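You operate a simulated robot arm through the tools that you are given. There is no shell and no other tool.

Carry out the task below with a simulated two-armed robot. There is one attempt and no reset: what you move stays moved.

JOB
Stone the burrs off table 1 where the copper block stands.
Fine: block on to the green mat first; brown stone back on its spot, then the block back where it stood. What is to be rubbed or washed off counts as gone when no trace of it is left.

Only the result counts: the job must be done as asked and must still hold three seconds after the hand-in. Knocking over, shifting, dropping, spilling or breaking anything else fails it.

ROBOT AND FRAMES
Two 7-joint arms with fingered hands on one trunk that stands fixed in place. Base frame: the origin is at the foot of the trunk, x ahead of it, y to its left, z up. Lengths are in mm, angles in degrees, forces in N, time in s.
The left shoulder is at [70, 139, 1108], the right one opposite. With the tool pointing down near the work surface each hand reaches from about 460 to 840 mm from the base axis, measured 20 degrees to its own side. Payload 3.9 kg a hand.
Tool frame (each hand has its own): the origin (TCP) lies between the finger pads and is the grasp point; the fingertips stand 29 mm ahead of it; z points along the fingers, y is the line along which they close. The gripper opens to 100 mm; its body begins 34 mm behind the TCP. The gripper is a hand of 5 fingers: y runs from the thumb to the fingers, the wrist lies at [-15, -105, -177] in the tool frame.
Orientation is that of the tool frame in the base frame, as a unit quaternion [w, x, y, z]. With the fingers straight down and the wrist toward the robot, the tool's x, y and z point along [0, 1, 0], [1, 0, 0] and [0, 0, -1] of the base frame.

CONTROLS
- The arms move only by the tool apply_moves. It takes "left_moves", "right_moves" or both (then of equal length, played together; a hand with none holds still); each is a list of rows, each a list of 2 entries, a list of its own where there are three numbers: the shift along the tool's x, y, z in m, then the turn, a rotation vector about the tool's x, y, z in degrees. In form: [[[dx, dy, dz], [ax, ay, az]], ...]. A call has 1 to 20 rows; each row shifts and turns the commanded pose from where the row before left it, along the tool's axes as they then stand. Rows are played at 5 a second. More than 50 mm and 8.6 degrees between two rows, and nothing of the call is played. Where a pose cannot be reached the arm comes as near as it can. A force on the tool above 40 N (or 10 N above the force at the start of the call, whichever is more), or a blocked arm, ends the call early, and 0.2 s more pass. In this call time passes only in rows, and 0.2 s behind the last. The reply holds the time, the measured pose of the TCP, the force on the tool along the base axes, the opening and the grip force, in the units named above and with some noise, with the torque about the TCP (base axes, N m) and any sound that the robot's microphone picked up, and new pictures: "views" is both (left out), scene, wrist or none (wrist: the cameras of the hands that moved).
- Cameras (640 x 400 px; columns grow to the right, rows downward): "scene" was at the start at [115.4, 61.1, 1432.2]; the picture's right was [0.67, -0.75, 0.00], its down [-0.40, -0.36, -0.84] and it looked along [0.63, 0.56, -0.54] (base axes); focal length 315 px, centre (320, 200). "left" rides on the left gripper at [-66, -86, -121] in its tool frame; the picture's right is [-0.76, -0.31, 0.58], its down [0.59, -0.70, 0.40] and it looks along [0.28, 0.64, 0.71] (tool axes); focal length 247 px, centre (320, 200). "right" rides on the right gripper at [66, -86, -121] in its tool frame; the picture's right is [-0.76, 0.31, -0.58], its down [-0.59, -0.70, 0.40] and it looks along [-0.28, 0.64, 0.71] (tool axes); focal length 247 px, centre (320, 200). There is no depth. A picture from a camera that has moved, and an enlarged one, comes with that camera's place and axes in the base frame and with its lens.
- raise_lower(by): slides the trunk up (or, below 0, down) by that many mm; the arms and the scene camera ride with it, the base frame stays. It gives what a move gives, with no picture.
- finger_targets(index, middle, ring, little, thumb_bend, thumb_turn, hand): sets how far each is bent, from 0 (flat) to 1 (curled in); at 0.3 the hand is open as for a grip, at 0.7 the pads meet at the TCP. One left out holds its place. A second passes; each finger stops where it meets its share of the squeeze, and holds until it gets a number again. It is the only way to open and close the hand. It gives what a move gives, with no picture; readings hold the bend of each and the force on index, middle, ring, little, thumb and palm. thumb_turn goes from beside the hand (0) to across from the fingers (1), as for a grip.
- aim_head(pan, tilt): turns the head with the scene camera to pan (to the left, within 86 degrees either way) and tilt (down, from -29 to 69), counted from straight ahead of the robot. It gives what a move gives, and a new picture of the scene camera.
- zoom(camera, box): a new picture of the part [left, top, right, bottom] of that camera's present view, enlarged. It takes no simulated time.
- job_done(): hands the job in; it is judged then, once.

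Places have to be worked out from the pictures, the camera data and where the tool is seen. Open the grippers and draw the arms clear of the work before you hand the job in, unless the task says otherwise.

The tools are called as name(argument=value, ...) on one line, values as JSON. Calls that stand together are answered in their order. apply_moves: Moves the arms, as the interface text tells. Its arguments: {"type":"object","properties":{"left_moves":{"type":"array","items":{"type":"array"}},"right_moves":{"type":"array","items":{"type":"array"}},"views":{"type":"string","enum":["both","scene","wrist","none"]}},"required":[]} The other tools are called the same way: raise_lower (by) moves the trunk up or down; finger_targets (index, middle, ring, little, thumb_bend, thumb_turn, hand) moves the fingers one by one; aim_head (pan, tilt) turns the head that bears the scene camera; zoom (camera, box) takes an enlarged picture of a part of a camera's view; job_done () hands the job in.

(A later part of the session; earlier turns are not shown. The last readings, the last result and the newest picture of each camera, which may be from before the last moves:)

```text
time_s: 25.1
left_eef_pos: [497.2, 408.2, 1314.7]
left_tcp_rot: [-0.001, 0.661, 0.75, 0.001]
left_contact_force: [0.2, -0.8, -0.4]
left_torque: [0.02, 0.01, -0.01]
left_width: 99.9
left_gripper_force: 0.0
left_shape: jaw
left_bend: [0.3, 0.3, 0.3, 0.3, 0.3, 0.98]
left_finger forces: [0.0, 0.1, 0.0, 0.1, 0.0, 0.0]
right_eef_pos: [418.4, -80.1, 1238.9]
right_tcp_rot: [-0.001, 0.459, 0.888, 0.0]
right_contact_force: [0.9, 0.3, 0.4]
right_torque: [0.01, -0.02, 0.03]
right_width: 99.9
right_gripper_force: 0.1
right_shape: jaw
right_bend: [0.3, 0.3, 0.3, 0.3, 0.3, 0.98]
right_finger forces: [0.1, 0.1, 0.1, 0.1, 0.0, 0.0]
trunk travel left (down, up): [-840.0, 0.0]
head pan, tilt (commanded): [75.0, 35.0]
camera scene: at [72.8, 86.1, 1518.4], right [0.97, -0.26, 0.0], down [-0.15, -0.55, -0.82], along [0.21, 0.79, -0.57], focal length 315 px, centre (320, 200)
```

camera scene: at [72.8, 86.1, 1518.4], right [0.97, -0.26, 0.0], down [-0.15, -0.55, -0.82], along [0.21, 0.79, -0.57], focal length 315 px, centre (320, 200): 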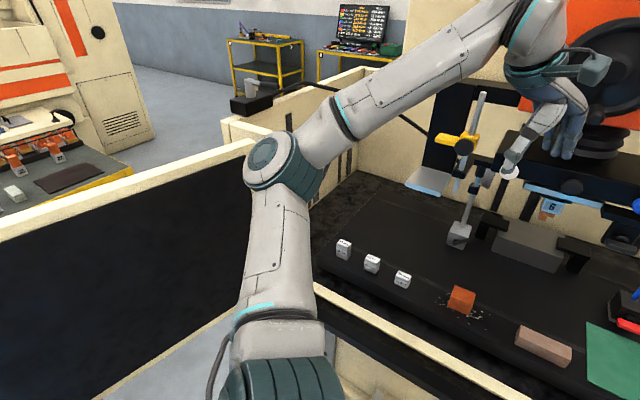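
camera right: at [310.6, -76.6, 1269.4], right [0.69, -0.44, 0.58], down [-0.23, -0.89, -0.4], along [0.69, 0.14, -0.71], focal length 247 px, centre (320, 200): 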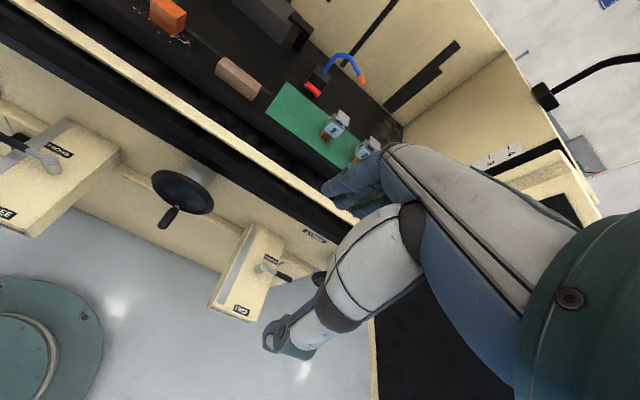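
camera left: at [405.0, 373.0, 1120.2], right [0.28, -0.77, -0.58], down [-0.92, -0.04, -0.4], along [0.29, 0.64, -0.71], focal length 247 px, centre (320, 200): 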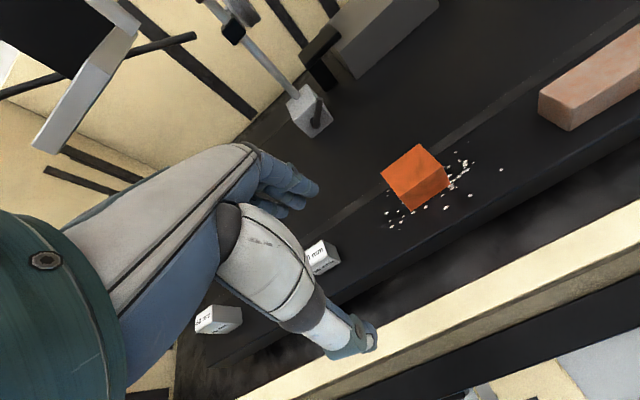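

Confirmed: the elbow now swings up and forward and the hand went exactly where commanded (497, 408, 1315). I lower the trunk by 300 mm, which takes the hand to z≈1015 over the table front with the elbow staying high.

raise_lower(by=-300)

aim_head(pan=41.7, tilt=40)

```text
time_s: 28.1
left_eef_pos: [496.6, 408.0, 1014.7]
left_tcp_rot: [0.0, 0.662, 0.75, 0.0]
left_contact_force: [-0.1, -0.5, 0.2]
left_torque: [0.01, 0.01, 0.0]
left_width: 100.3
left_gripper_force: 0.2
left_shape: jaw
left_bend: [0.3, 0.3, 0.3, 0.3, 0.3, 0.98]
left_finger forces: [0.0, 0.0, 0.0, 0.0, 0.0, 0.1]
right_eef_pos: [416.5, -79.6, 937.6]
right_tcp_rot: [0.0, 0.459, 0.888, 0.001]
right_contact_force: [0.0, -0.4, -0.5]
right_torque: [0.03, 0.01, -0.02]
right_width: 99.8
right_gripper_force: 0.1
right_shape: jaw
right_bend: [0.3, 0.3, 0.3, 0.3, 0.3, 0.98]
right_finger forces: [0.0, 0.0, 0.0, 0.0, 0.1, 0.0]
trunk travel left (down, up): [-540.0, 300.0]
head pan, tilt (commanded): [75.0, 35.0]
```

```text
time_s: 29.1
left_eef_pos: [495.8, 407.4, 1013.9]
left_tcp_rot: [0.0, 0.662, 0.75, 0.0]
left_contact_force: [0.6, 0.5, 0.9]
left_torque: [0.03, 0.02, 0.01]
left_width: 99.8
left_gripper_force: 0.0
left_shape: jaw
left_bend: [0.3, 0.3, 0.3, 0.3, 0.3, 0.98]
left_finger forces: [0.0, 0.0, 0.0, 0.0, 0.0, 0.0]
right_eef_pos: [416.9, -80.5, 938.3]
right_tcp_rot: [0.0, 0.46, 0.888, 0.0]
right_contact_force: [-0.6, 0.6, -0.5]
right_torque: [0.0, 0.01, -0.01]
right_width: 99.7
right_gripper_force: 0.1
right_shape: jaw
right_bend: [0.3, 0.3, 0.3, 0.3, 0.3, 0.98]
right_finger forces: [0.1, 0.0, 0.1, 0.0, 0.0, 0.0]
trunk travel left (down, up): [-540.0, 300.0]
head pan, tilt (commanded): [41.7, 40.0]
camera scene: at [112.2, 58.3, 1210.9], right [0.67, -0.75, 0.0], down [-0.48, -0.43, -0.77], along [0.57, 0.51, -0.64], focal length 315 px, centre (320, 200)
```

scene: 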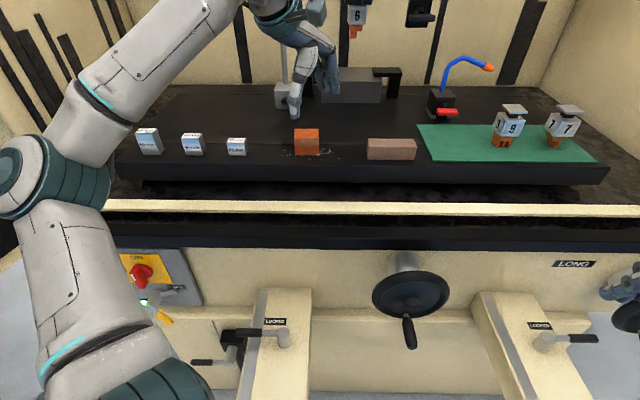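

Now the low camera position gives a second precise baseline. I zoom on the block and stone to refine table height and positions before descending.

zoom(camera="scene", box=[260, 115, 350, 170])

zoom(camera="scene", box=[350, 115, 440, 170])

zoom(camera="scene", box=[410, 60, 630, 190])

```text
7.11 times, centred on (305, 142) of scene
camera zoom: at [112.2, 58.3, 1210.9], right [0.67, -0.75, 0.0], down [-0.48, -0.43, -0.77], along [0.57, 0.51, -0.64], focal length 2241 px, centre (427, 609)
```

zoom: 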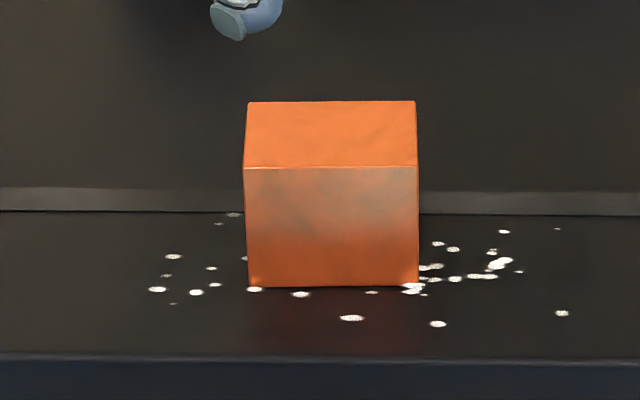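

```text
7.11 times, centred on (395, 142) of scene
camera zoom: at [112.2, 58.3, 1210.9], right [0.67, -0.75, 0.0], down [-0.48, -0.43, -0.77], along [0.57, 0.51, -0.64], focal length 2241 px, centre (-213, 609)
```

zoom: 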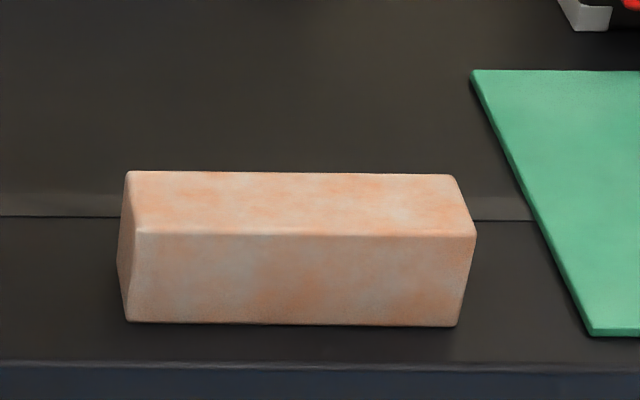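

```text
2.91 times, centred on (520, 125) of scene
camera zoom: at [112.2, 58.3, 1210.9], right [0.67, -0.75, 0.0], down [-0.48, -0.43, -0.77], along [0.57, 0.51, -0.64], focal length 917 px, centre (-262, 418)
```

zoom: 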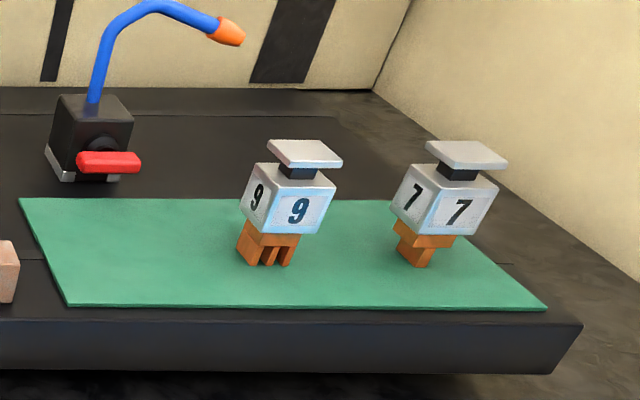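

Using both camera heights: table top z≈860, block 50×40×40 mm centred near (531, 468) with its depth axis at ~43°, stone 95×35×30 mm centred near (629, 324). I now turn the hand to 43° and centre it over the block at z≈1000.

apply_moves(left_moves=[[[0, 0, 0], [0, 0, -7.2]], [[0, 0, 0], [0, 0, -7.2]], [[0, 0, 0], [0, 0, -7.2]], [[0, 0, 0], [0, 0, -7.2]], [[0, 0, 0], [0, 0, -7.1]], [[0.0103, 0.0335, 0.007], [0, 0, 0]], [[0.0103, 0.0335, 0.007], [0, 0, 0]]], views="both")

```text
time_s: 30.6
left_eef_pos: [530.0, 468.0, 999.3]
left_tcp_rot: [0.0, 0.398, 0.917, 0.0]
left_contact_force: [0.3, 0.1, -0.2]
left_torque: [0.0, -0.01, 0.03]
left_width: 99.8
left_gripper_force: 0.0
left_shape: jaw
left_bend: [0.3, 0.3, 0.3, 0.3, 0.3, 0.98]
left_finger forces: [0.0, 0.0, 0.1, 0.0, 0.0, 0.0]
right_eef_pos: [418.5, -80.0, 939.4]
right_tcp_rot: [-0.002, 0.459, 0.889, 0.0]
right_contact_force: [-0.1, -1.1, 0.0]
right_torque: [0.03, -0.02, -0.01]
right_width: 99.7
right_gripper_force: 0.0
right_shape: jaw
right_bend: [0.3, 0.3, 0.3, 0.3, 0.3, 0.98]
right_finger forces: [0.0, 0.0, 0.0, 0.0, 0.1, 0.0]
trunk travel left (down, up): [-540.0, 300.0]
head pan, tilt (commanded): [41.7, 40.0]
camera scene: at [112.5, 58.4, 1210.9], right [0.67, -0.75, 0.0], down [-0.48, -0.43, -0.77], along [0.57, 0.51, -0.64], focal length 315 px, centre (320, 200)
camera left: at [512.7, 361.3, 1119.8], right [0.29, -0.76, -0.58], down [-0.92, -0.05, -0.4], along [0.27, 0.65, -0.71], focal length 247 px, centre (320, 200)
```

scene: 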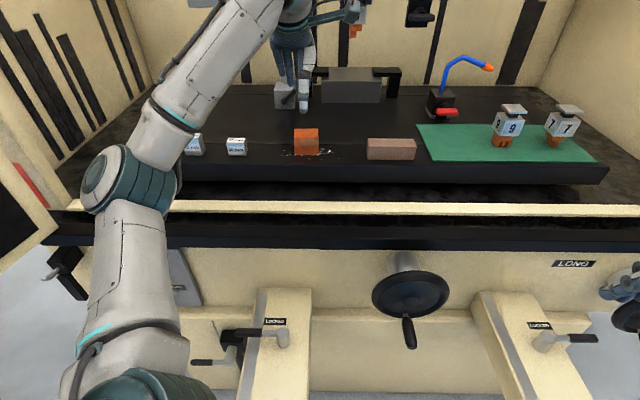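
left: 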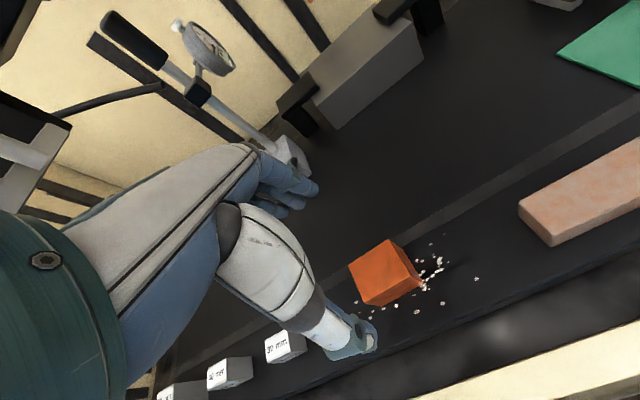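

The hand reached (530, 468, 999) with no trouble. I check alignment with the wrist camera and scene zooms before descending.

zoom(camera="left", box=[320, 220, 480, 320])

zoom(camera="scene", box=[250, 40, 370, 170])

```text
4.00 times, centred on (400, 270) of left
camera zoom: at [512.7, 361.3, 1119.8], right [0.29, -0.76, -0.58], down [-0.92, -0.05, -0.4], along [0.27, 0.65, -0.71], focal length 988 px, centre (0, -80)
```

zoom: 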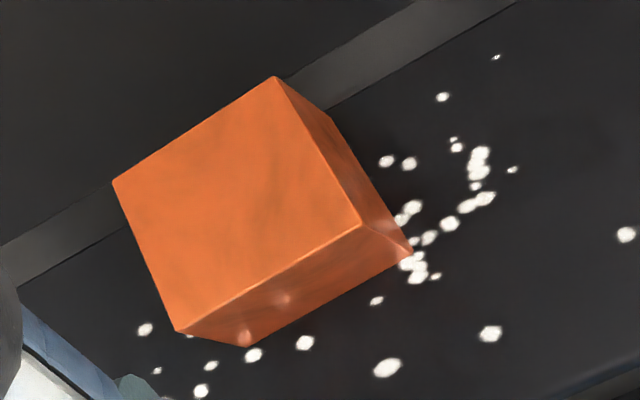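

```text
3.08 times, centred on (310, 105) of scene
camera zoom: at [112.5, 58.4, 1210.9], right [0.67, -0.75, 0.0], down [-0.48, -0.43, -0.77], along [0.57, 0.51, -0.64], focal length 970 px, centre (351, 492)
```

zoom: 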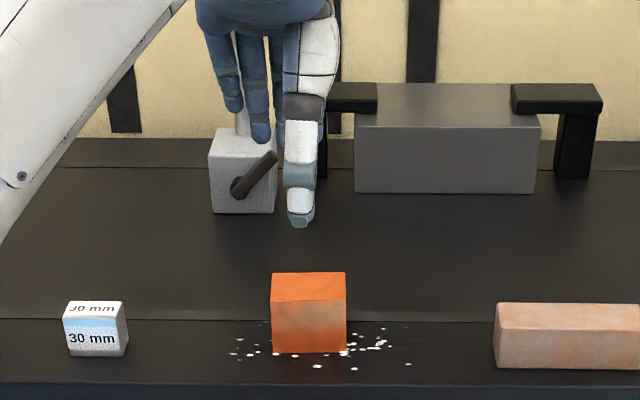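

Wrist camera puts the block centre about 3 mm toward tool −x from the hand, otherwise well aligned. I descend straddling the block to z≈905, leaving the little finger (which sits ~50 mm to the left) open later.

apply_moves(left_moves=[[[-0.002, 0, 0.025], [0, 0, 0]], [[0, 0, 0.025], [0, 0, 0]], [[0, 0, 0.02], [0, 0, 0]], [[0, 0, 0.015], [0, 0, 0]], [[0, 0, 0.01], [0, 0, 0]]], views="both")

zoom(camera="scene", box=[250, 90, 370, 170])

```text
time_s: 31.9
left_eef_pos: [539.3, 468.0, 920.4]
left_tcp_rot: [-0.003, 0.397, 0.918, -0.001]
left_contact_force: [-0.5, 0.2, -0.3]
left_torque: [-0.01, -0.02, 0.0]
left_width: 99.6
left_gripper_force: 0.1
left_shape: jaw
left_bend: [0.3, 0.3, 0.3, 0.3, 0.3, 0.98]
left_finger forces: [0.1, 0.0, 0.0, 0.1, 0.1, 0.0]
left hand out of reach, approached as far as the arm can: row 4, 5
right_eef_pos: [418.2, -80.5, 938.4]
right_tcp_rot: [-0.001, 0.46, 0.888, 0.0]
right_contact_force: [0.2, 0.6, 0.4]
right_torque: [0.04, -0.02, -0.02]
right_width: 99.8
right_gripper_force: 0.1
right_shape: jaw
right_bend: [0.3, 0.3, 0.3, 0.3, 0.3, 0.98]
right_finger forces: [0.1, 0.0, 0.1, 0.0, 0.0, 0.1]
trunk travel left (down, up): [-540.0, 300.0]
head pan, tilt (commanded): [41.7, 40.0]
camera scene: at [112.4, 58.4, 1210.9], right [0.67, -0.75, 0.0], down [-0.48, -0.43, -0.77], along [0.57, 0.51, -0.64], focal length 315 px, centre (320, 200)
camera left: at [522.8, 360.2, 1041.0], right [0.29, -0.76, -0.58], down [-0.92, -0.05, -0.39], along [0.27, 0.65, -0.71], focal length 247 px, centre (320, 200)
```

scene: 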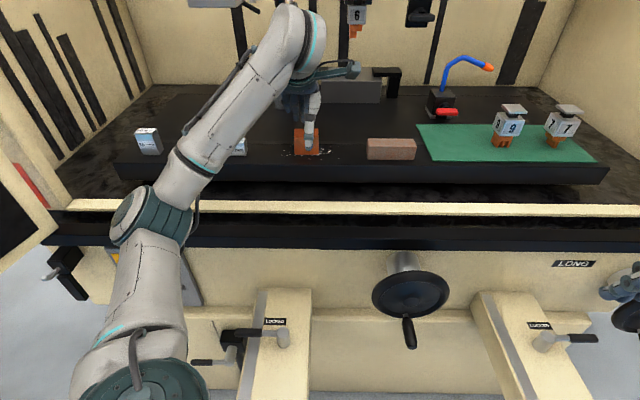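
left: 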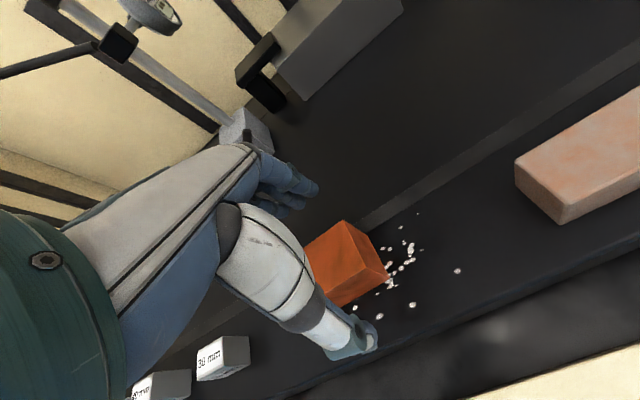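

```text
5.00 times, centred on (310, 130) of scene
camera zoom: at [112.4, 58.4, 1210.9], right [0.67, -0.75, 0.0], down [-0.48, -0.43, -0.77], along [0.57, 0.51, -0.64], focal length 1576 px, centre (370, 550)
```

zoom: 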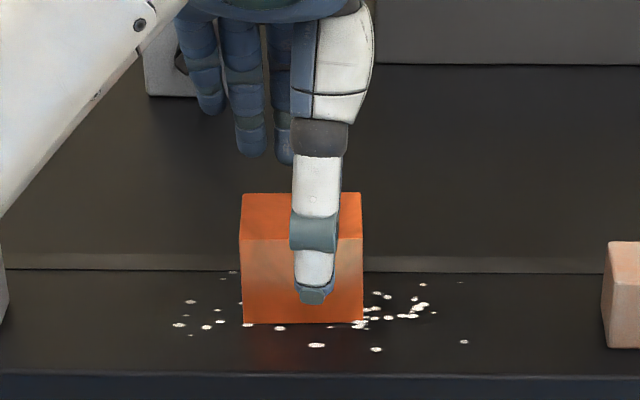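

The descent stalled at z≈920 (joint limit again as the hand gets low relative to the shoulder). I go back up and test how the arm reaches over toward the mat at height before deciding on trunk height.

apply_moves(left_moves=[[[0, 0, -0.02], [0, 0, 0]], [[0, -0.005, -0.03], [0, 0, 0]], [[0, 0, -0.03], [0, 0, 0]]], views="none")

apply_moves(left_moves=[[[-0.04, 0.0, 0], [0, 0, 5]], [[-0.04, 0.0, 0], [0, 0, 5]], [[-0.04, 0.005, 0], [0, 0, 5]], [[-0.04, 0.005, 0], [0, 0, 0]], [[-0.04, 0.01, 0], [0, 0, 0]]], views="scene")

```text
time_s: 32.6
left_eef_pos: [535.4, 460.9, 999.2]
left_tcp_rot: [0.0, 0.398, 0.917, 0.0]
left_contact_force: [-0.6, 0.3, 0.1]
left_torque: [-0.01, 0.02, -0.01]
left_width: 99.6
left_gripper_force: 0.0
left_shape: jaw
left_bend: [0.3, 0.3, 0.3, 0.3, 0.3, 0.98]
left_finger forces: [0.1, 0.0, 0.0, 0.0, 0.0, 0.0]
right_eef_pos: [415.6, -81.7, 939.9]
right_tcp_rot: [-0.001, 0.459, 0.888, 0.001]
right_contact_force: [-0.4, 0.6, 0.5]
right_torque: [0.01, 0.02, 0.01]
right_width: 99.9
right_gripper_force: 0.0
right_shape: jaw
right_bend: [0.3, 0.3, 0.3, 0.3, 0.3, 0.98]
right_finger forces: [0.0, 0.0, 0.1, 0.1, 0.0, 0.0]
trunk travel left (down, up): [-540.0, 300.0]
head pan, tilt (commanded): [41.7, 40.0]
```

```text
time_s: 33.9
left_eef_pos: [664.2, 304.3, 999.5]
left_tcp_rot: [-0.001, 0.515, 0.857, 0.0]
left_contact_force: [-0.4, -0.7, -0.2]
left_torque: [0.02, 0.04, 0.03]
left_width: 99.6
left_gripper_force: 0.0
left_shape: jaw
left_bend: [0.3, 0.3, 0.3, 0.3, 0.3, 0.98]
left_finger forces: [0.0, 0.0, 0.0, 0.0, 0.0, 0.0]
right_eef_pos: [417.8, -80.8, 939.0]
right_tcp_rot: [-0.003, 0.459, 0.889, 0.0]
right_contact_force: [0.1, 0.0, -1.0]
right_torque: [0.03, 0.01, -0.02]
right_width: 99.7
right_gripper_force: 0.0
right_shape: jaw
right_bend: [0.3, 0.3, 0.3, 0.3, 0.3, 0.98]
right_finger forces: [0.1, 0.0, 0.0, 0.0, 0.1, 0.1]
trunk travel left (down, up): [-540.0, 300.0]
head pan, tilt (commanded): [41.7, 40.0]
camera scene: at [113.4, 56.9, 1210.8], right [0.67, -0.75, 0.0], down [-0.48, -0.43, -0.77], along [0.57, 0.51, -0.64], focal length 315 px, centre (320, 200)
```

scene: 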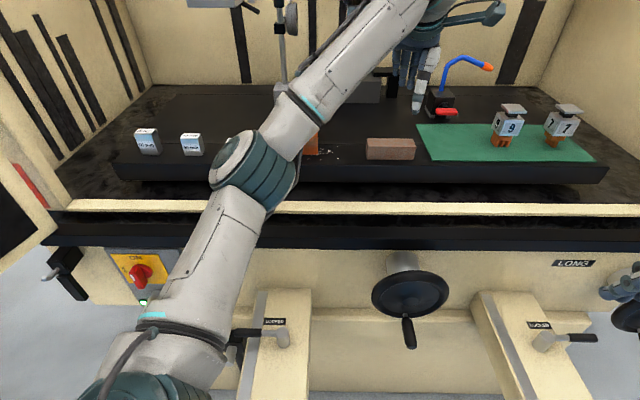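

That worked all the way to (664, 304, 1000). I continue to above the mat spot near (713, 240) and then lower there to see how low the arm gets.

apply_moves(left_moves=[[[-0.04, 0.0064, 0], [0, 0, 0]], [[-0.04, 0.0064, 0], [0, 0, 0]], [[0, 0, 0.02], [0, 0, 0]], [[0, 0, 0.02], [0, 0, 0]], [[0, 0, 0.02], [0, 0, 0]]], views="scene")

```text
time_s: 35.0
left_eef_pos: [714.2, 245.7, 939.2]
left_tcp_rot: [0.0, 0.513, 0.858, 0.0]
left_contact_force: [-0.7, 0.6, 0.3]
left_torque: [-0.04, -0.01, 0.0]
left_width: 99.9
left_gripper_force: 0.0
left_shape: jaw
left_bend: [0.3, 0.3, 0.3, 0.3, 0.3, 0.98]
left_finger forces: [0.0, 0.0, 0.0, 0.1, 0.1, 0.1]
right_eef_pos: [418.4, -78.8, 937.7]
right_tcp_rot: [-0.002, 0.46, 0.888, -0.001]
right_contact_force: [-0.7, -0.1, -1.4]
right_torque: [0.02, -0.04, 0.04]
right_width: 100.0
right_gripper_force: 0.0
right_shape: jaw
right_bend: [0.3, 0.3, 0.3, 0.3, 0.3, 0.98]
right_finger forces: [0.0, 0.0, 0.0, 0.0, 0.0, 0.0]
trunk travel left (down, up): [-540.0, 300.0]
head pan, tilt (commanded): [41.7, 40.0]
camera scene: at [112.9, 58.8, 1210.9], right [0.67, -0.75, 0.0], down [-0.48, -0.43, -0.77], along [0.57, 0.51, -0.64], focal length 315 px, centre (320, 200)
```

scene: 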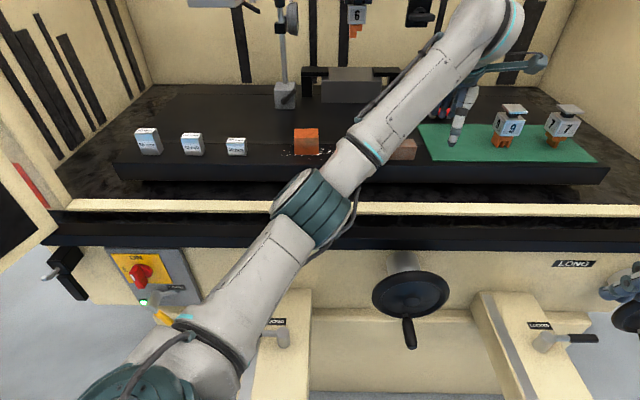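

The mat spot is reachable. I go back up and over the block, then lower the trunk a further 80 mm, so the low working height stays inside the arm's range at both places.

apply_moves(left_moves=[[[0, 0, -0.03], [0, 0, 0]], [[0, 0, -0.045], [0, 0, 0]], [[0.0401, -0.0082, 0], [0, 0, 0]], [[0.0401, -0.0082, 0], [0, 0, 0]], [[0.0401, -0.0082, 0], [0, 0, 0]], [[0.0401, -0.0082, 0], [0, 0, 0]], [[0.0401, -0.0082, 0], [0, 0, 0]], [[0.0401, -0.0082, 0], [0, 0, -5]], [[0.0401, -0.0082, 0], [0, 0, -5]], [[0, 0, 0], [0, 0, -5]]], views="none")

raise_lower(by=-80)

```text
time_s: 37.2
left_eef_pos: [528.5, 462.1, 1017.2]
left_tcp_rot: [-0.001, 0.398, 0.917, 0.0]
left_contact_force: [-0.2, -0.8, -0.7]
left_torque: [0.01, 0.02, 0.01]
left_width: 99.8
left_gripper_force: 0.0
left_shape: jaw
left_bend: [0.3, 0.3, 0.3, 0.3, 0.3, 0.98]
left_finger forces: [0.0, 0.1, 0.0, 0.0, 0.0, 0.0]
right_eef_pos: [418.8, -80.6, 938.0]
right_tcp_rot: [-0.001, 0.459, 0.888, 0.001]
right_contact_force: [-0.1, -0.5, 0.0]
right_torque: [0.03, 0.03, -0.01]
right_width: 99.8
right_gripper_force: 0.0
right_shape: jaw
right_bend: [0.3, 0.3, 0.3, 0.3, 0.3, 0.98]
right_finger forces: [0.0, 0.1, 0.0, 0.0, 0.0, 0.0]
trunk travel left (down, up): [-540.0, 300.0]
head pan, tilt (commanded): [41.7, 40.0]
```

```text
time_s: 38.4
left_eef_pos: [527.8, 462.1, 936.5]
left_tcp_rot: [0.0, 0.399, 0.917, 0.0]
left_contact_force: [-0.1, 0.8, -0.6]
left_torque: [0.01, -0.01, -0.02]
left_width: 99.7
left_gripper_force: 0.0
left_shape: jaw
left_bend: [0.3, 0.3, 0.3, 0.3, 0.3, 0.98]
left_finger forces: [0.0, 0.0, 0.1, 0.0, 0.1, 0.1]
right_eef_pos: [418.1, -79.7, 859.3]
right_tcp_rot: [-0.001, 0.459, 0.888, 0.001]
right_contact_force: [-0.2, -0.3, -0.1]
right_torque: [0.02, -0.02, 0.0]
right_width: 99.9
right_gripper_force: 0.1
right_shape: jaw
right_bend: [0.3, 0.3, 0.3, 0.3, 0.3, 0.98]
right_finger forces: [0.1, 0.1, 0.0, 0.1, 0.0, 0.1]
trunk travel left (down, up): [-460.0, 380.0]
head pan, tilt (commanded): [41.7, 40.0]
```

I align over the block centre (531, 467) and descend a bit, then look from the scene camera.

apply_moves(left_moves=[[[0.0012, 0.0059, 0], [0, 0, 0]], [[0, 0, 0.012], [0, 0, 0]], [[0, 0, 0.01], [0, 0, 0]]], views="wrist")

aim_head(pan=41.7, tilt=30)

zoom(camera="scene", box=[260, 100, 360, 165])

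```text
time_s: 39.2
left_eef_pos: [531.1, 467.8, 914.7]
left_tcp_rot: [0.0, 0.398, 0.917, 0.0]
left_contact_force: [-0.7, 0.8, -0.7]
left_torque: [0.0, 0.0, -0.01]
left_width: 99.7
left_gripper_force: 0.0
left_shape: jaw
left_bend: [0.3, 0.3, 0.3, 0.3, 0.3, 0.98]
left_finger forces: [0.0, 0.0, 0.1, 0.0, 0.0, 0.1]
right_eef_pos: [417.4, -80.9, 857.7]
right_tcp_rot: [-0.001, 0.459, 0.888, 0.0]
right_contact_force: [0.6, -0.5, -0.1]
right_torque: [0.0, -0.03, -0.01]
right_width: 100.0
right_gripper_force: 0.1
right_shape: jaw
right_bend: [0.3, 0.3, 0.3, 0.3, 0.3, 0.98]
right_finger forces: [0.1, 0.1, 0.1, 0.0, 0.0, 0.0]
trunk travel left (down, up): [-460.0, 380.0]
head pan, tilt (commanded): [41.7, 40.0]
camera left: at [514.0, 360.7, 1034.9], right [0.29, -0.76, -0.58], down [-0.92, -0.05, -0.4], along [0.27, 0.65, -0.71], focal length 247 px, centre (320, 200)
```

left: 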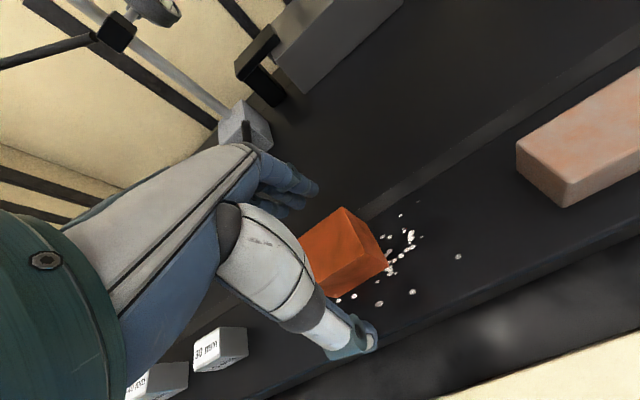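

```text
time_s: 39.9
left_eef_pos: [531.6, 467.5, 914.8]
left_tcp_rot: [0.0, 0.398, 0.917, 0.0]
left_contact_force: [0.1, -0.4, -1.0]
left_torque: [0.02, 0.0, -0.01]
left_width: 99.9
left_gripper_force: 0.1
left_shape: jaw
left_bend: [0.3, 0.3, 0.3, 0.3, 0.3, 0.98]
left_finger forces: [0.0, 0.0, 0.0, 0.0, 0.0, 0.0]
right_eef_pos: [417.4, -80.0, 858.3]
right_tcp_rot: [-0.001, 0.459, 0.888, 0.002]
right_contact_force: [0.1, -0.2, 0.1]
right_torque: [0.0, 0.02, 0.01]
right_width: 99.9
right_gripper_force: 0.1
right_shape: jaw
right_bend: [0.3, 0.3, 0.3, 0.3, 0.3, 0.98]
right_finger forces: [0.1, 0.0, 0.0, 0.0, 0.0, 0.0]
trunk travel left (down, up): [-460.0, 380.0]
head pan, tilt (commanded): [41.7, 30.0]
camera scene: at [116.3, 61.9, 1146.2], right [0.67, -0.75, 0.0], down [-0.37, -0.33, -0.87], along [0.65, 0.58, -0.5], focal length 315 px, centre (320, 200)
```

scene: 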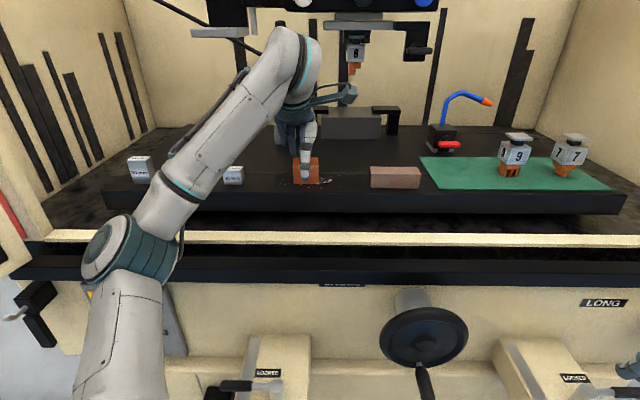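

```text
6.15 times, centred on (310, 132) of scene
camera zoom: at [116.3, 61.9, 1146.2], right [0.67, -0.75, 0.0], down [-0.37, -0.33, -0.87], along [0.65, 0.58, -0.5], focal length 1939 px, centre (382, 615)
```

zoom: 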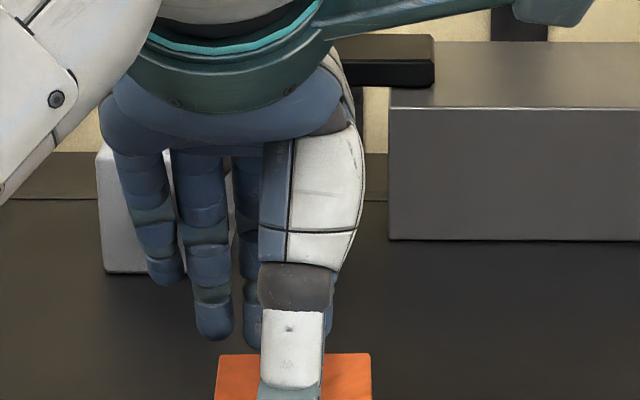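

The hand straddles the block. I zoom the lower area to see thumb, block and the table.

zoom(camera="scene", box=[260, 135, 360, 200])

zoom(camera="left", box=[240, 150, 440, 360])

```text
6.15 times, centred on (310, 168) of scene
camera zoom: at [116.3, 61.9, 1146.2], right [0.67, -0.75, 0.0], down [-0.37, -0.33, -0.87], along [0.65, 0.58, -0.5], focal length 1939 px, centre (382, 400)
```

zoom: 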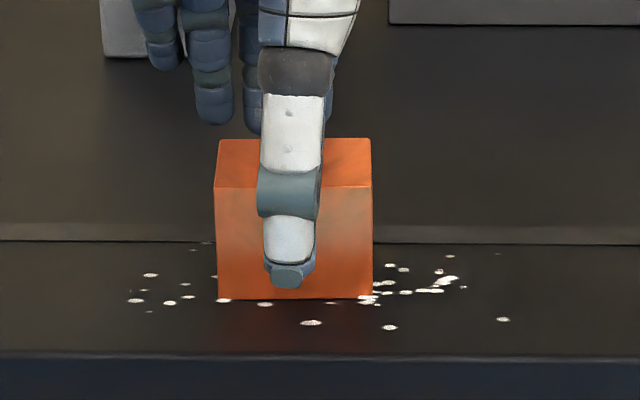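

```text
1.90 times, centred on (340, 255) of left
camera zoom: at [513.8, 360.9, 1035.2], right [0.29, -0.76, -0.58], down [-0.92, -0.05, -0.4], along [0.27, 0.65, -0.71], focal length 470 px, centre (282, 95)
```

zoom: 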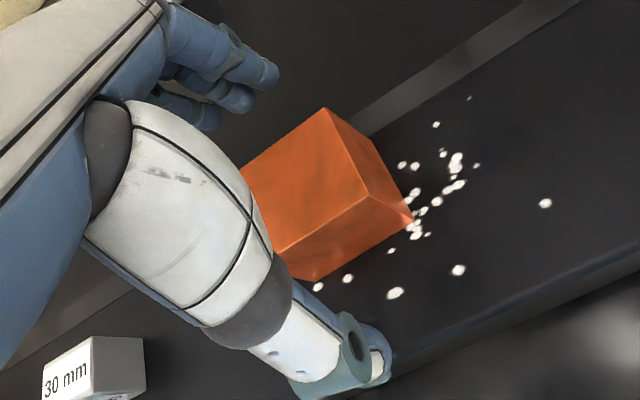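

Heights agree (table ≈860; thumb tip ≈32 mm below TCP). Thumb opposes index and middle over the block, so I'll grip with those three. I lower to TCP z≈899.

apply_moves(left_moves=[[[0, 0, 0.008], [0, 0, 0]], [[0, 0, 0.0075], [0, 0, 0]]], views="none")

finger_targets(hand="left", index=0.45, middle=0.45, thumb_bend=0.45)

zoom(camera="scene", box=[260, 135, 360, 200])

zoom(camera="left", box=[240, 150, 440, 360])

```text
time_s: 40.5
left_eef_pos: [531.7, 467.9, 901.0]
left_tcp_rot: [0.0, 0.397, 0.918, 0.001]
left_contact_force: [-0.1, -0.3, 0.2]
left_torque: [0.02, 0.01, -0.01]
left_width: 100.0
left_gripper_force: 0.1
left_shape: jaw
left_bend: [0.3, 0.3, 0.3, 0.3, 0.3, 0.98]
left_finger forces: [0.0, 0.1, 0.1, 0.1, 0.0, 0.1]
right_eef_pos: [417.6, -80.1, 858.5]
right_tcp_rot: [-0.001, 0.46, 0.888, 0.0]
right_contact_force: [-0.5, 0.3, -0.1]
right_torque: [0.02, 0.02, -0.02]
right_width: 99.9
right_gripper_force: 0.1
right_shape: jaw
right_bend: [0.3, 0.3, 0.3, 0.3, 0.3, 0.98]
right_finger forces: [0.0, 0.0, 0.1, 0.0, 0.0, 0.0]
trunk travel left (down, up): [-460.0, 380.0]
head pan, tilt (commanded): [41.7, 30.0]
```

```text
time_s: 41.5
left_eef_pos: [531.0, 468.3, 900.8]
left_tcp_rot: [-0.001, 0.398, 0.917, 0.0]
left_contact_force: [0.7, -0.2, 1.5]
left_torque: [-0.02, -0.04, 0.01]
left_width: 63.1
left_gripper_force: 0.0
left_shape: fingers
left_bend: [0.45, 0.45, 0.3, 0.3, 0.45, 0.98]
left_finger forces: [0.1, 0.0, 0.1, 0.1, 0.1, 0.1]
right_eef_pos: [417.3, -80.4, 859.0]
right_tcp_rot: [-0.001, 0.46, 0.888, 0.001]
right_contact_force: [0.3, 0.1, -0.5]
right_torque: [-0.04, 0.02, -0.03]
right_width: 99.9
right_gripper_force: 0.2
right_shape: jaw
right_bend: [0.3, 0.3, 0.3, 0.3, 0.3, 0.98]
right_finger forces: [0.0, 0.1, 0.0, 0.0, 0.0, 0.0]
trunk travel left (down, up): [-460.0, 380.0]
head pan, tilt (commanded): [41.7, 30.0]
```

```text
6.15 times, centred on (310, 168) of scene
camera zoom: at [116.3, 61.9, 1146.3], right [0.67, -0.75, 0.0], down [-0.37, -0.33, -0.87], along [0.65, 0.58, -0.5], focal length 1939 px, centre (382, 400)
```

zoom: 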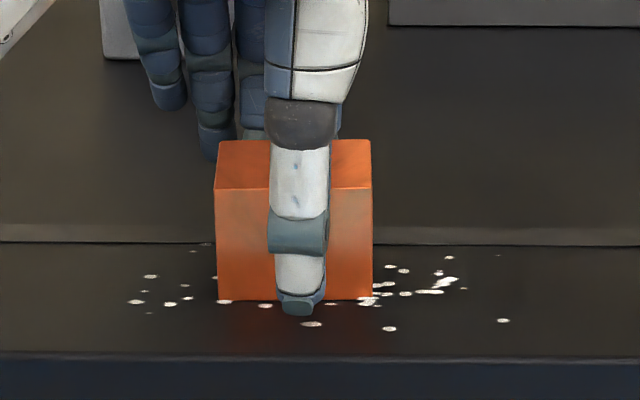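

```text
1.90 times, centred on (340, 255) of left
camera zoom: at [514.2, 360.4, 1021.0], right [0.29, -0.76, -0.58], down [-0.92, -0.05, -0.4], along [0.27, 0.65, -0.71], focal length 470 px, centre (282, 95)
```

zoom: 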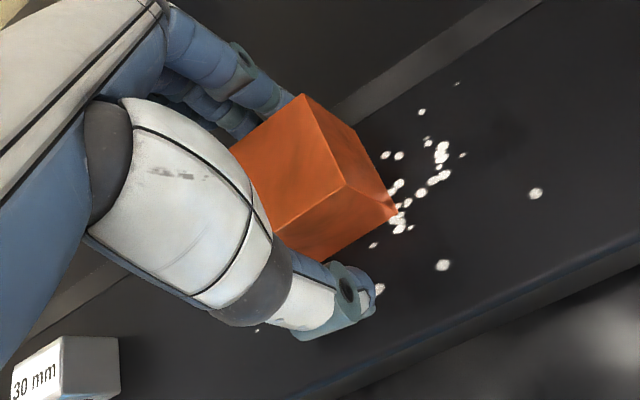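

At bend 0.45 the gap is 63 mm and the thumb tip has swung down to about z≈863, so I raise the hand 5 mm before closing fully.

apply_moves(left_moves=[[[0, 0, -0.005], [0, 0, 0]]], views="none")

finger_targets(hand="left", index=0.56, middle=0.56, thumb_bend=0.56)

zoom(camera="scene", box=[260, 135, 360, 200])

```text
time_s: 41.9
left_eef_pos: [532.5, 467.6, 905.4]
left_tcp_rot: [0.0, 0.399, 0.917, 0.0]
left_contact_force: [0.0, 0.6, -0.8]
left_torque: [0.03, -0.01, -0.03]
left_width: 62.9
left_gripper_force: 0.1
left_shape: fingers
left_bend: [0.45, 0.45, 0.3, 0.3, 0.45, 0.98]
left_finger forces: [0.0, 0.0, 0.0, 0.0, 0.0, 0.0]
right_eef_pos: [417.3, -79.9, 859.0]
right_tcp_rot: [-0.001, 0.459, 0.888, 0.001]
right_contact_force: [-0.6, 0.5, -0.3]
right_torque: [-0.05, 0.0, -0.01]
right_width: 99.8
right_gripper_force: 0.0
right_shape: jaw
right_bend: [0.3, 0.3, 0.3, 0.3, 0.3, 0.98]
right_finger forces: [0.0, 0.0, 0.0, 0.1, 0.0, 0.0]
trunk travel left (down, up): [-460.0, 380.0]
head pan, tilt (commanded): [41.7, 30.0]
```

```text
time_s: 42.9
left_eef_pos: [532.5, 467.3, 905.1]
left_tcp_rot: [0.001, 0.397, 0.918, 0.0]
left_contact_force: [0.4, 0.7, 0.2]
left_torque: [0.03, -0.02, -0.03]
left_width: 38.8
left_gripper_force: 1.6
left_shape: fingers
left_bend: [0.55, 0.55, 0.3, 0.3, 0.55, 0.98]
left_finger forces: [1.6, 0.6, 0.0, 0.0, 0.8, 0.0]
right_eef_pos: [417.7, -80.0, 858.6]
right_tcp_rot: [-0.001, 0.46, 0.888, 0.0]
right_contact_force: [-0.2, -0.1, 0.1]
right_torque: [-0.01, 0.04, -0.01]
right_width: 99.8
right_gripper_force: 0.1
right_shape: jaw
right_bend: [0.3, 0.3, 0.3, 0.3, 0.3, 0.98]
right_finger forces: [0.0, 0.0, 0.0, 0.1, 0.0, 0.0]
trunk travel left (down, up): [-460.0, 380.0]
head pan, tilt (commanded): [41.7, 30.0]
```

```text
6.15 times, centred on (310, 168) of scene
camera zoom: at [116.6, 62.0, 1146.2], right [0.67, -0.75, 0.0], down [-0.37, -0.33, -0.87], along [0.65, 0.58, -0.5], focal length 1939 px, centre (382, 400)
```

zoom: 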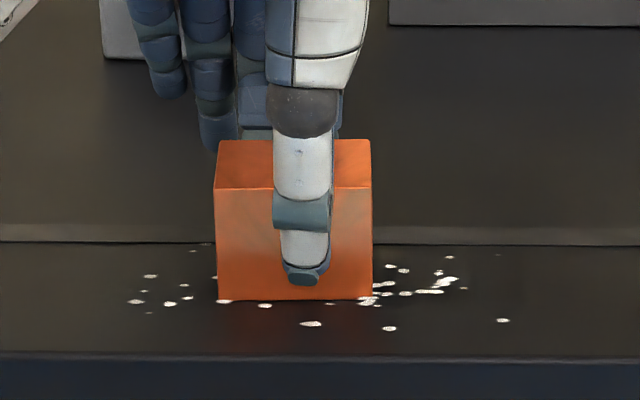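

Contact on index, middle and thumb at width 38.8 mm and the block has not shifted in the picture. I tighten the grip to full and check the forces.

finger_targets(hand="left", index=0.7, middle=0.7, thumb_bend=0.7)

zoom(camera="scene", box=[260, 135, 360, 200])

```text
time_s: 43.9
left_eef_pos: [531.9, 466.6, 906.6]
left_tcp_rot: [0.0, 0.397, 0.918, 0.0]
left_contact_force: [1.8, 3.9, 3.1]
left_torque: [-0.03, 0.09, -0.03]
left_width: 34.8
left_gripper_force: 14.2
left_shape: fingers
left_bend: [0.6, 0.63, 0.3, 0.3, 0.59, 0.96]
left_finger forces: [9.6, 6.3, 0.0, 0.0, 12.7, 0.0]
right_eef_pos: [417.5, -80.5, 858.5]
right_tcp_rot: [-0.001, 0.46, 0.888, 0.001]
right_contact_force: [0.6, -0.3, 0.0]
right_torque: [0.0, -0.01, -0.02]
right_width: 100.1
right_gripper_force: 0.0
right_shape: jaw
right_bend: [0.3, 0.3, 0.3, 0.3, 0.3, 0.98]
right_finger forces: [0.0, 0.0, 0.0, 0.0, 0.1, 0.1]
trunk travel left (down, up): [-460.0, 380.0]
head pan, tilt (commanded): [41.7, 30.0]
```

```text
6.15 times, centred on (310, 168) of scene
camera zoom: at [116.2, 62.1, 1146.3], right [0.67, -0.75, 0.0], down [-0.37, -0.33, -0.87], along [0.65, 0.58, -0.5], focal length 1939 px, centre (382, 400)
```

zoom: 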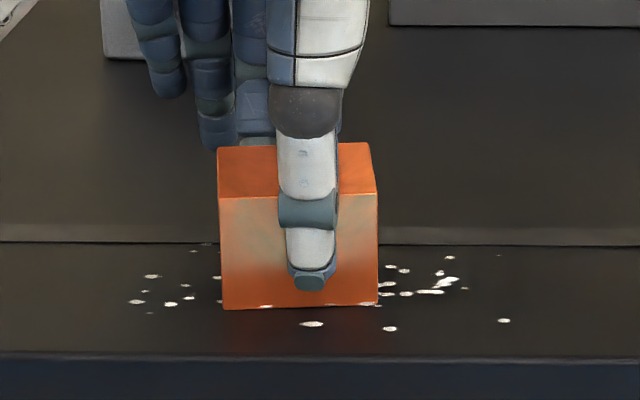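

The squeeze drew the block ~5 mm toward the thumb and turned it ~3°, which I'll correct by sight when returning it. Grip force is ~14 N; I lift slowly 40 mm and check it holds.

apply_moves(left_moves=[[[0, 0, -0.006], [0, 0, 0]], [[0, 0, -0.01], [0, 0, 0]], [[0, 0, -0.012], [0, 0, 0]], [[0, 0, -0.012], [0, 0, 0]]], views="both")

zoom(camera="scene", box=[260, 120, 360, 190])

```text
time_s: 44.9
left_eef_pos: [532.7, 466.8, 944.7]
left_tcp_rot: [-0.001, 0.398, 0.917, -0.001]
left_contact_force: [-0.6, 0.3, -6.9]
left_torque: [0.05, -0.02, 0.02]
left_width: 34.8
left_gripper_force: 13.2
left_shape: fingers
left_bend: [0.61, 0.64, 0.3, 0.3, 0.59, 0.96]
left_finger forces: [7.9, 5.0, 0.0, 0.0, 13.2, 0.1]
right_eef_pos: [417.5, -81.1, 858.6]
right_tcp_rot: [-0.002, 0.46, 0.888, 0.0]
right_contact_force: [-0.1, 0.2, 0.6]
right_torque: [-0.01, 0.02, 0.02]
right_width: 99.8
right_gripper_force: 0.0
right_shape: jaw
right_bend: [0.3, 0.3, 0.3, 0.3, 0.3, 0.98]
right_finger forces: [0.0, 0.1, 0.0, 0.1, 0.0, 0.0]
trunk travel left (down, up): [-460.0, 380.0]
head pan, tilt (commanded): [41.7, 30.0]
camera scene: at [117.0, 62.2, 1146.1], right [0.67, -0.75, 0.0], down [-0.37, -0.33, -0.87], along [0.65, 0.58, -0.5], focal length 315 px, centre (320, 200)
camera left: at [514.9, 359.5, 1064.4], right [0.29, -0.76, -0.58], down [-0.92, -0.05, -0.4], along [0.27, 0.64, -0.71], focal length 247 px, centre (320, 200)
```

scene: 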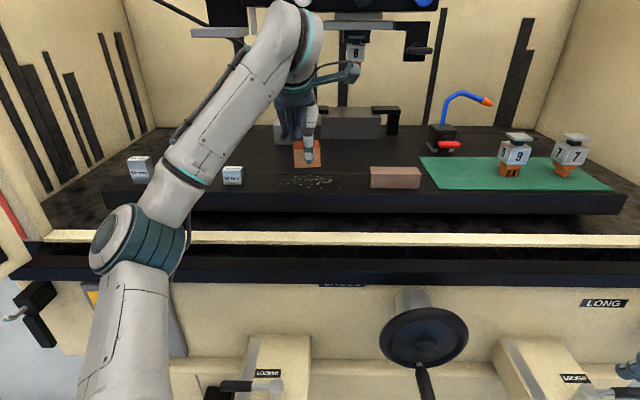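
left: 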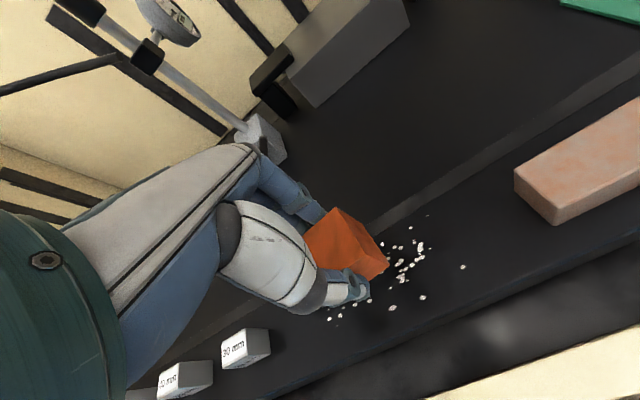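

```text
5.71 times, centred on (310, 155) of scene
camera zoom: at [117.0, 62.2, 1146.1], right [0.67, -0.75, 0.0], down [-0.37, -0.33, -0.87], along [0.65, 0.58, -0.5], focal length 1801 px, centre (377, 457)
```

zoom: 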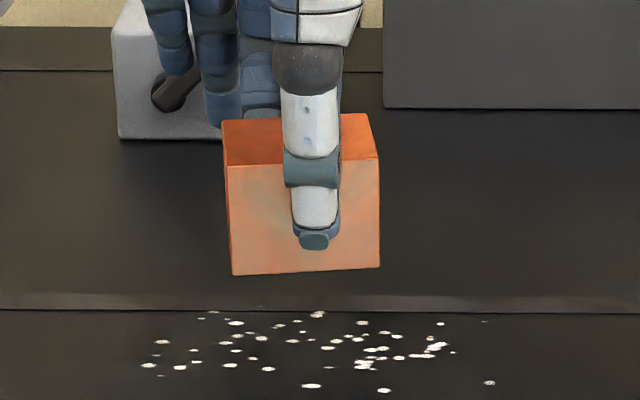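

The block is held (weight ≈7 N shown) and burrs are also visible under where it stood. I lift to z≈1000, turn to θ≈30°, and carry it over to the left part of the mat.

apply_moves(left_moves=[[[0, 0, -0.015], [0, 0, 0]], [[0, 0, -0.02], [0, 0, 0]], [[0, 0, -0.02], [0, 0, 0]], [[0, 0, 0], [0, 0, 4.3]], [[0, 0, 0], [0, 0, 4.3]], [[0, 0, 0], [0, 0, 4.4]], [[-0.0292, 0.0054, 0], [0, 0, 0]], [[-0.0292, 0.0054, 0], [0, 0, 0]], [[-0.0292, 0.0054, 0], [0, 0, 0]], [[-0.0292, 0.0054, 0], [0, 0, 0]], [[-0.0292, 0.0054, 0], [0, 0, 0]], [[-0.0292, 0.0054, 0], [0, 0, 0]], [[-0.0292, 0.0054, 0], [0, 0, 0]], [[-0.0292, 0.0054, 0], [0, 0, 0]], [[-0.0292, 0.0054, 0], [0, 0, 0]], [[-0.0292, 0.0054, 0], [0, 0, 0]]], views="both")

```text
time_s: 48.3
left_eef_pos: [692.3, 270.4, 987.1]
left_tcp_rot: [-0.001, 0.5, 0.866, 0.001]
left_contact_force: [0.0, -0.5, -6.8]
left_torque: [0.04, -0.06, 0.0]
left_width: 34.7
left_gripper_force: 13.2
left_shape: fingers
left_bend: [0.61, 0.64, 0.3, 0.3, 0.59, 0.95]
left_finger forces: [8.0, 4.9, 0.0, 0.0, 13.2, 0.0]
left hand out of reach, approached as far as the arm can: row 15, 16
right_eef_pos: [418.1, -80.7, 858.0]
right_tcp_rot: [-0.002, 0.459, 0.888, -0.001]
right_contact_force: [-0.1, -0.3, 0.2]
right_torque: [0.02, 0.03, -0.01]
right_width: 99.8
right_gripper_force: 0.0
right_shape: jaw
right_bend: [0.3, 0.3, 0.3, 0.3, 0.3, 0.98]
right_finger forces: [0.0, 0.1, 0.0, 0.0, 0.1, 0.0]
trunk travel left (down, up): [-460.0, 380.0]
head pan, tilt (commanded): [41.7, 30.0]
camera scene: at [117.5, 61.3, 1146.1], right [0.67, -0.75, 0.0], down [-0.37, -0.33, -0.87], along [0.65, 0.58, -0.5], focal length 315 px, centre (320, 200)
camera left: at [650.3, 169.2, 1106.6], right [0.11, -0.81, -0.58], down [-0.9, 0.16, -0.4], along [0.41, 0.57, -0.71], focal length 247 px, centre (320, 200)
```

scene: 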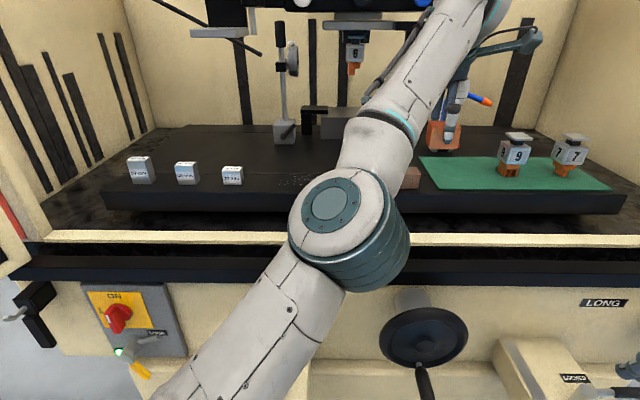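
left: 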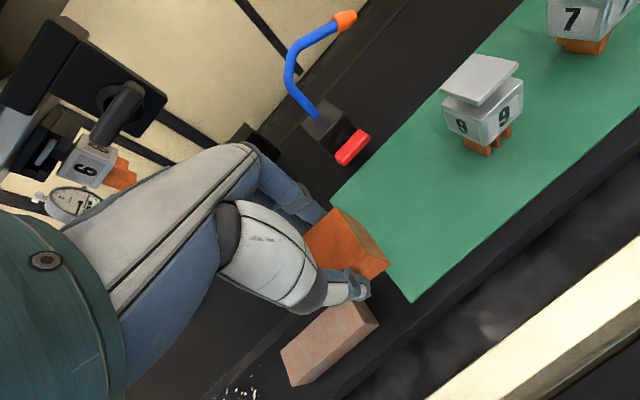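

It stopped at full stretch (692, 270, 987) because the hand is high; lower down it reaches further. I descend to z≈950 (block bottom still above the stone's top) and finish the sideways move to (725, 240).

apply_moves(left_moves=[[[0, 0, 0.012], [0, 0, 0]], [[0, 0, 0.012], [0, 0, 0]], [[0, 0, 0.012], [0, 0, 0]], [[-0.0142, 0.0046, 0], [0, 0, 0]], [[-0.0142, 0.0046, 0], [0, 0, 0]], [[-0.0142, 0.0046, 0], [0, 0, 0]]], views="both")

```text
time_s: 49.7
left_eef_pos: [715.1, 247.0, 950.5]
left_tcp_rot: [0.0, 0.498, 0.867, 0.0]
left_contact_force: [-0.6, 0.3, -6.8]
left_torque: [0.03, -0.03, -0.01]
left_width: 34.8
left_gripper_force: 13.3
left_shape: fingers
left_bend: [0.61, 0.64, 0.3, 0.3, 0.59, 0.95]
left_finger forces: [8.1, 5.0, 0.0, 0.0, 13.0, 0.0]
left hand out of reach, approached as far as the arm can: row 1, 2, 3, 4, 5, 6
right_eef_pos: [417.6, -80.0, 858.2]
right_tcp_rot: [-0.001, 0.459, 0.888, -0.001]
right_contact_force: [-0.4, -0.6, -0.2]
right_torque: [-0.01, 0.0, 0.02]
right_width: 99.9
right_gripper_force: 0.0
right_shape: jaw
right_bend: [0.3, 0.3, 0.3, 0.3, 0.3, 0.98]
right_finger forces: [0.0, 0.0, 0.0, 0.0, 0.0, 0.0]
trunk travel left (down, up): [-460.0, 380.0]
head pan, tilt (commanded): [41.7, 30.0]
camera scene: at [117.7, 62.8, 1146.0], right [0.67, -0.75, 0.0], down [-0.37, -0.33, -0.87], along [0.65, 0.58, -0.5], focal length 315 px, centre (320, 200)
camera left: at [674.6, 147.7, 1070.7], right [0.11, -0.81, -0.58], down [-0.9, 0.16, -0.4], along [0.41, 0.57, -0.71], focal length 247 px, centre (320, 200)
```

scene: 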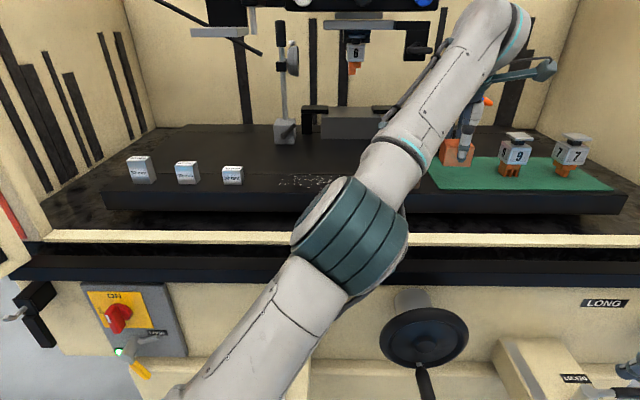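
left: 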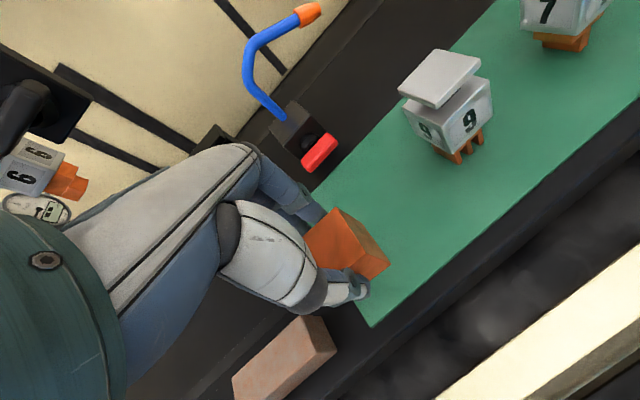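

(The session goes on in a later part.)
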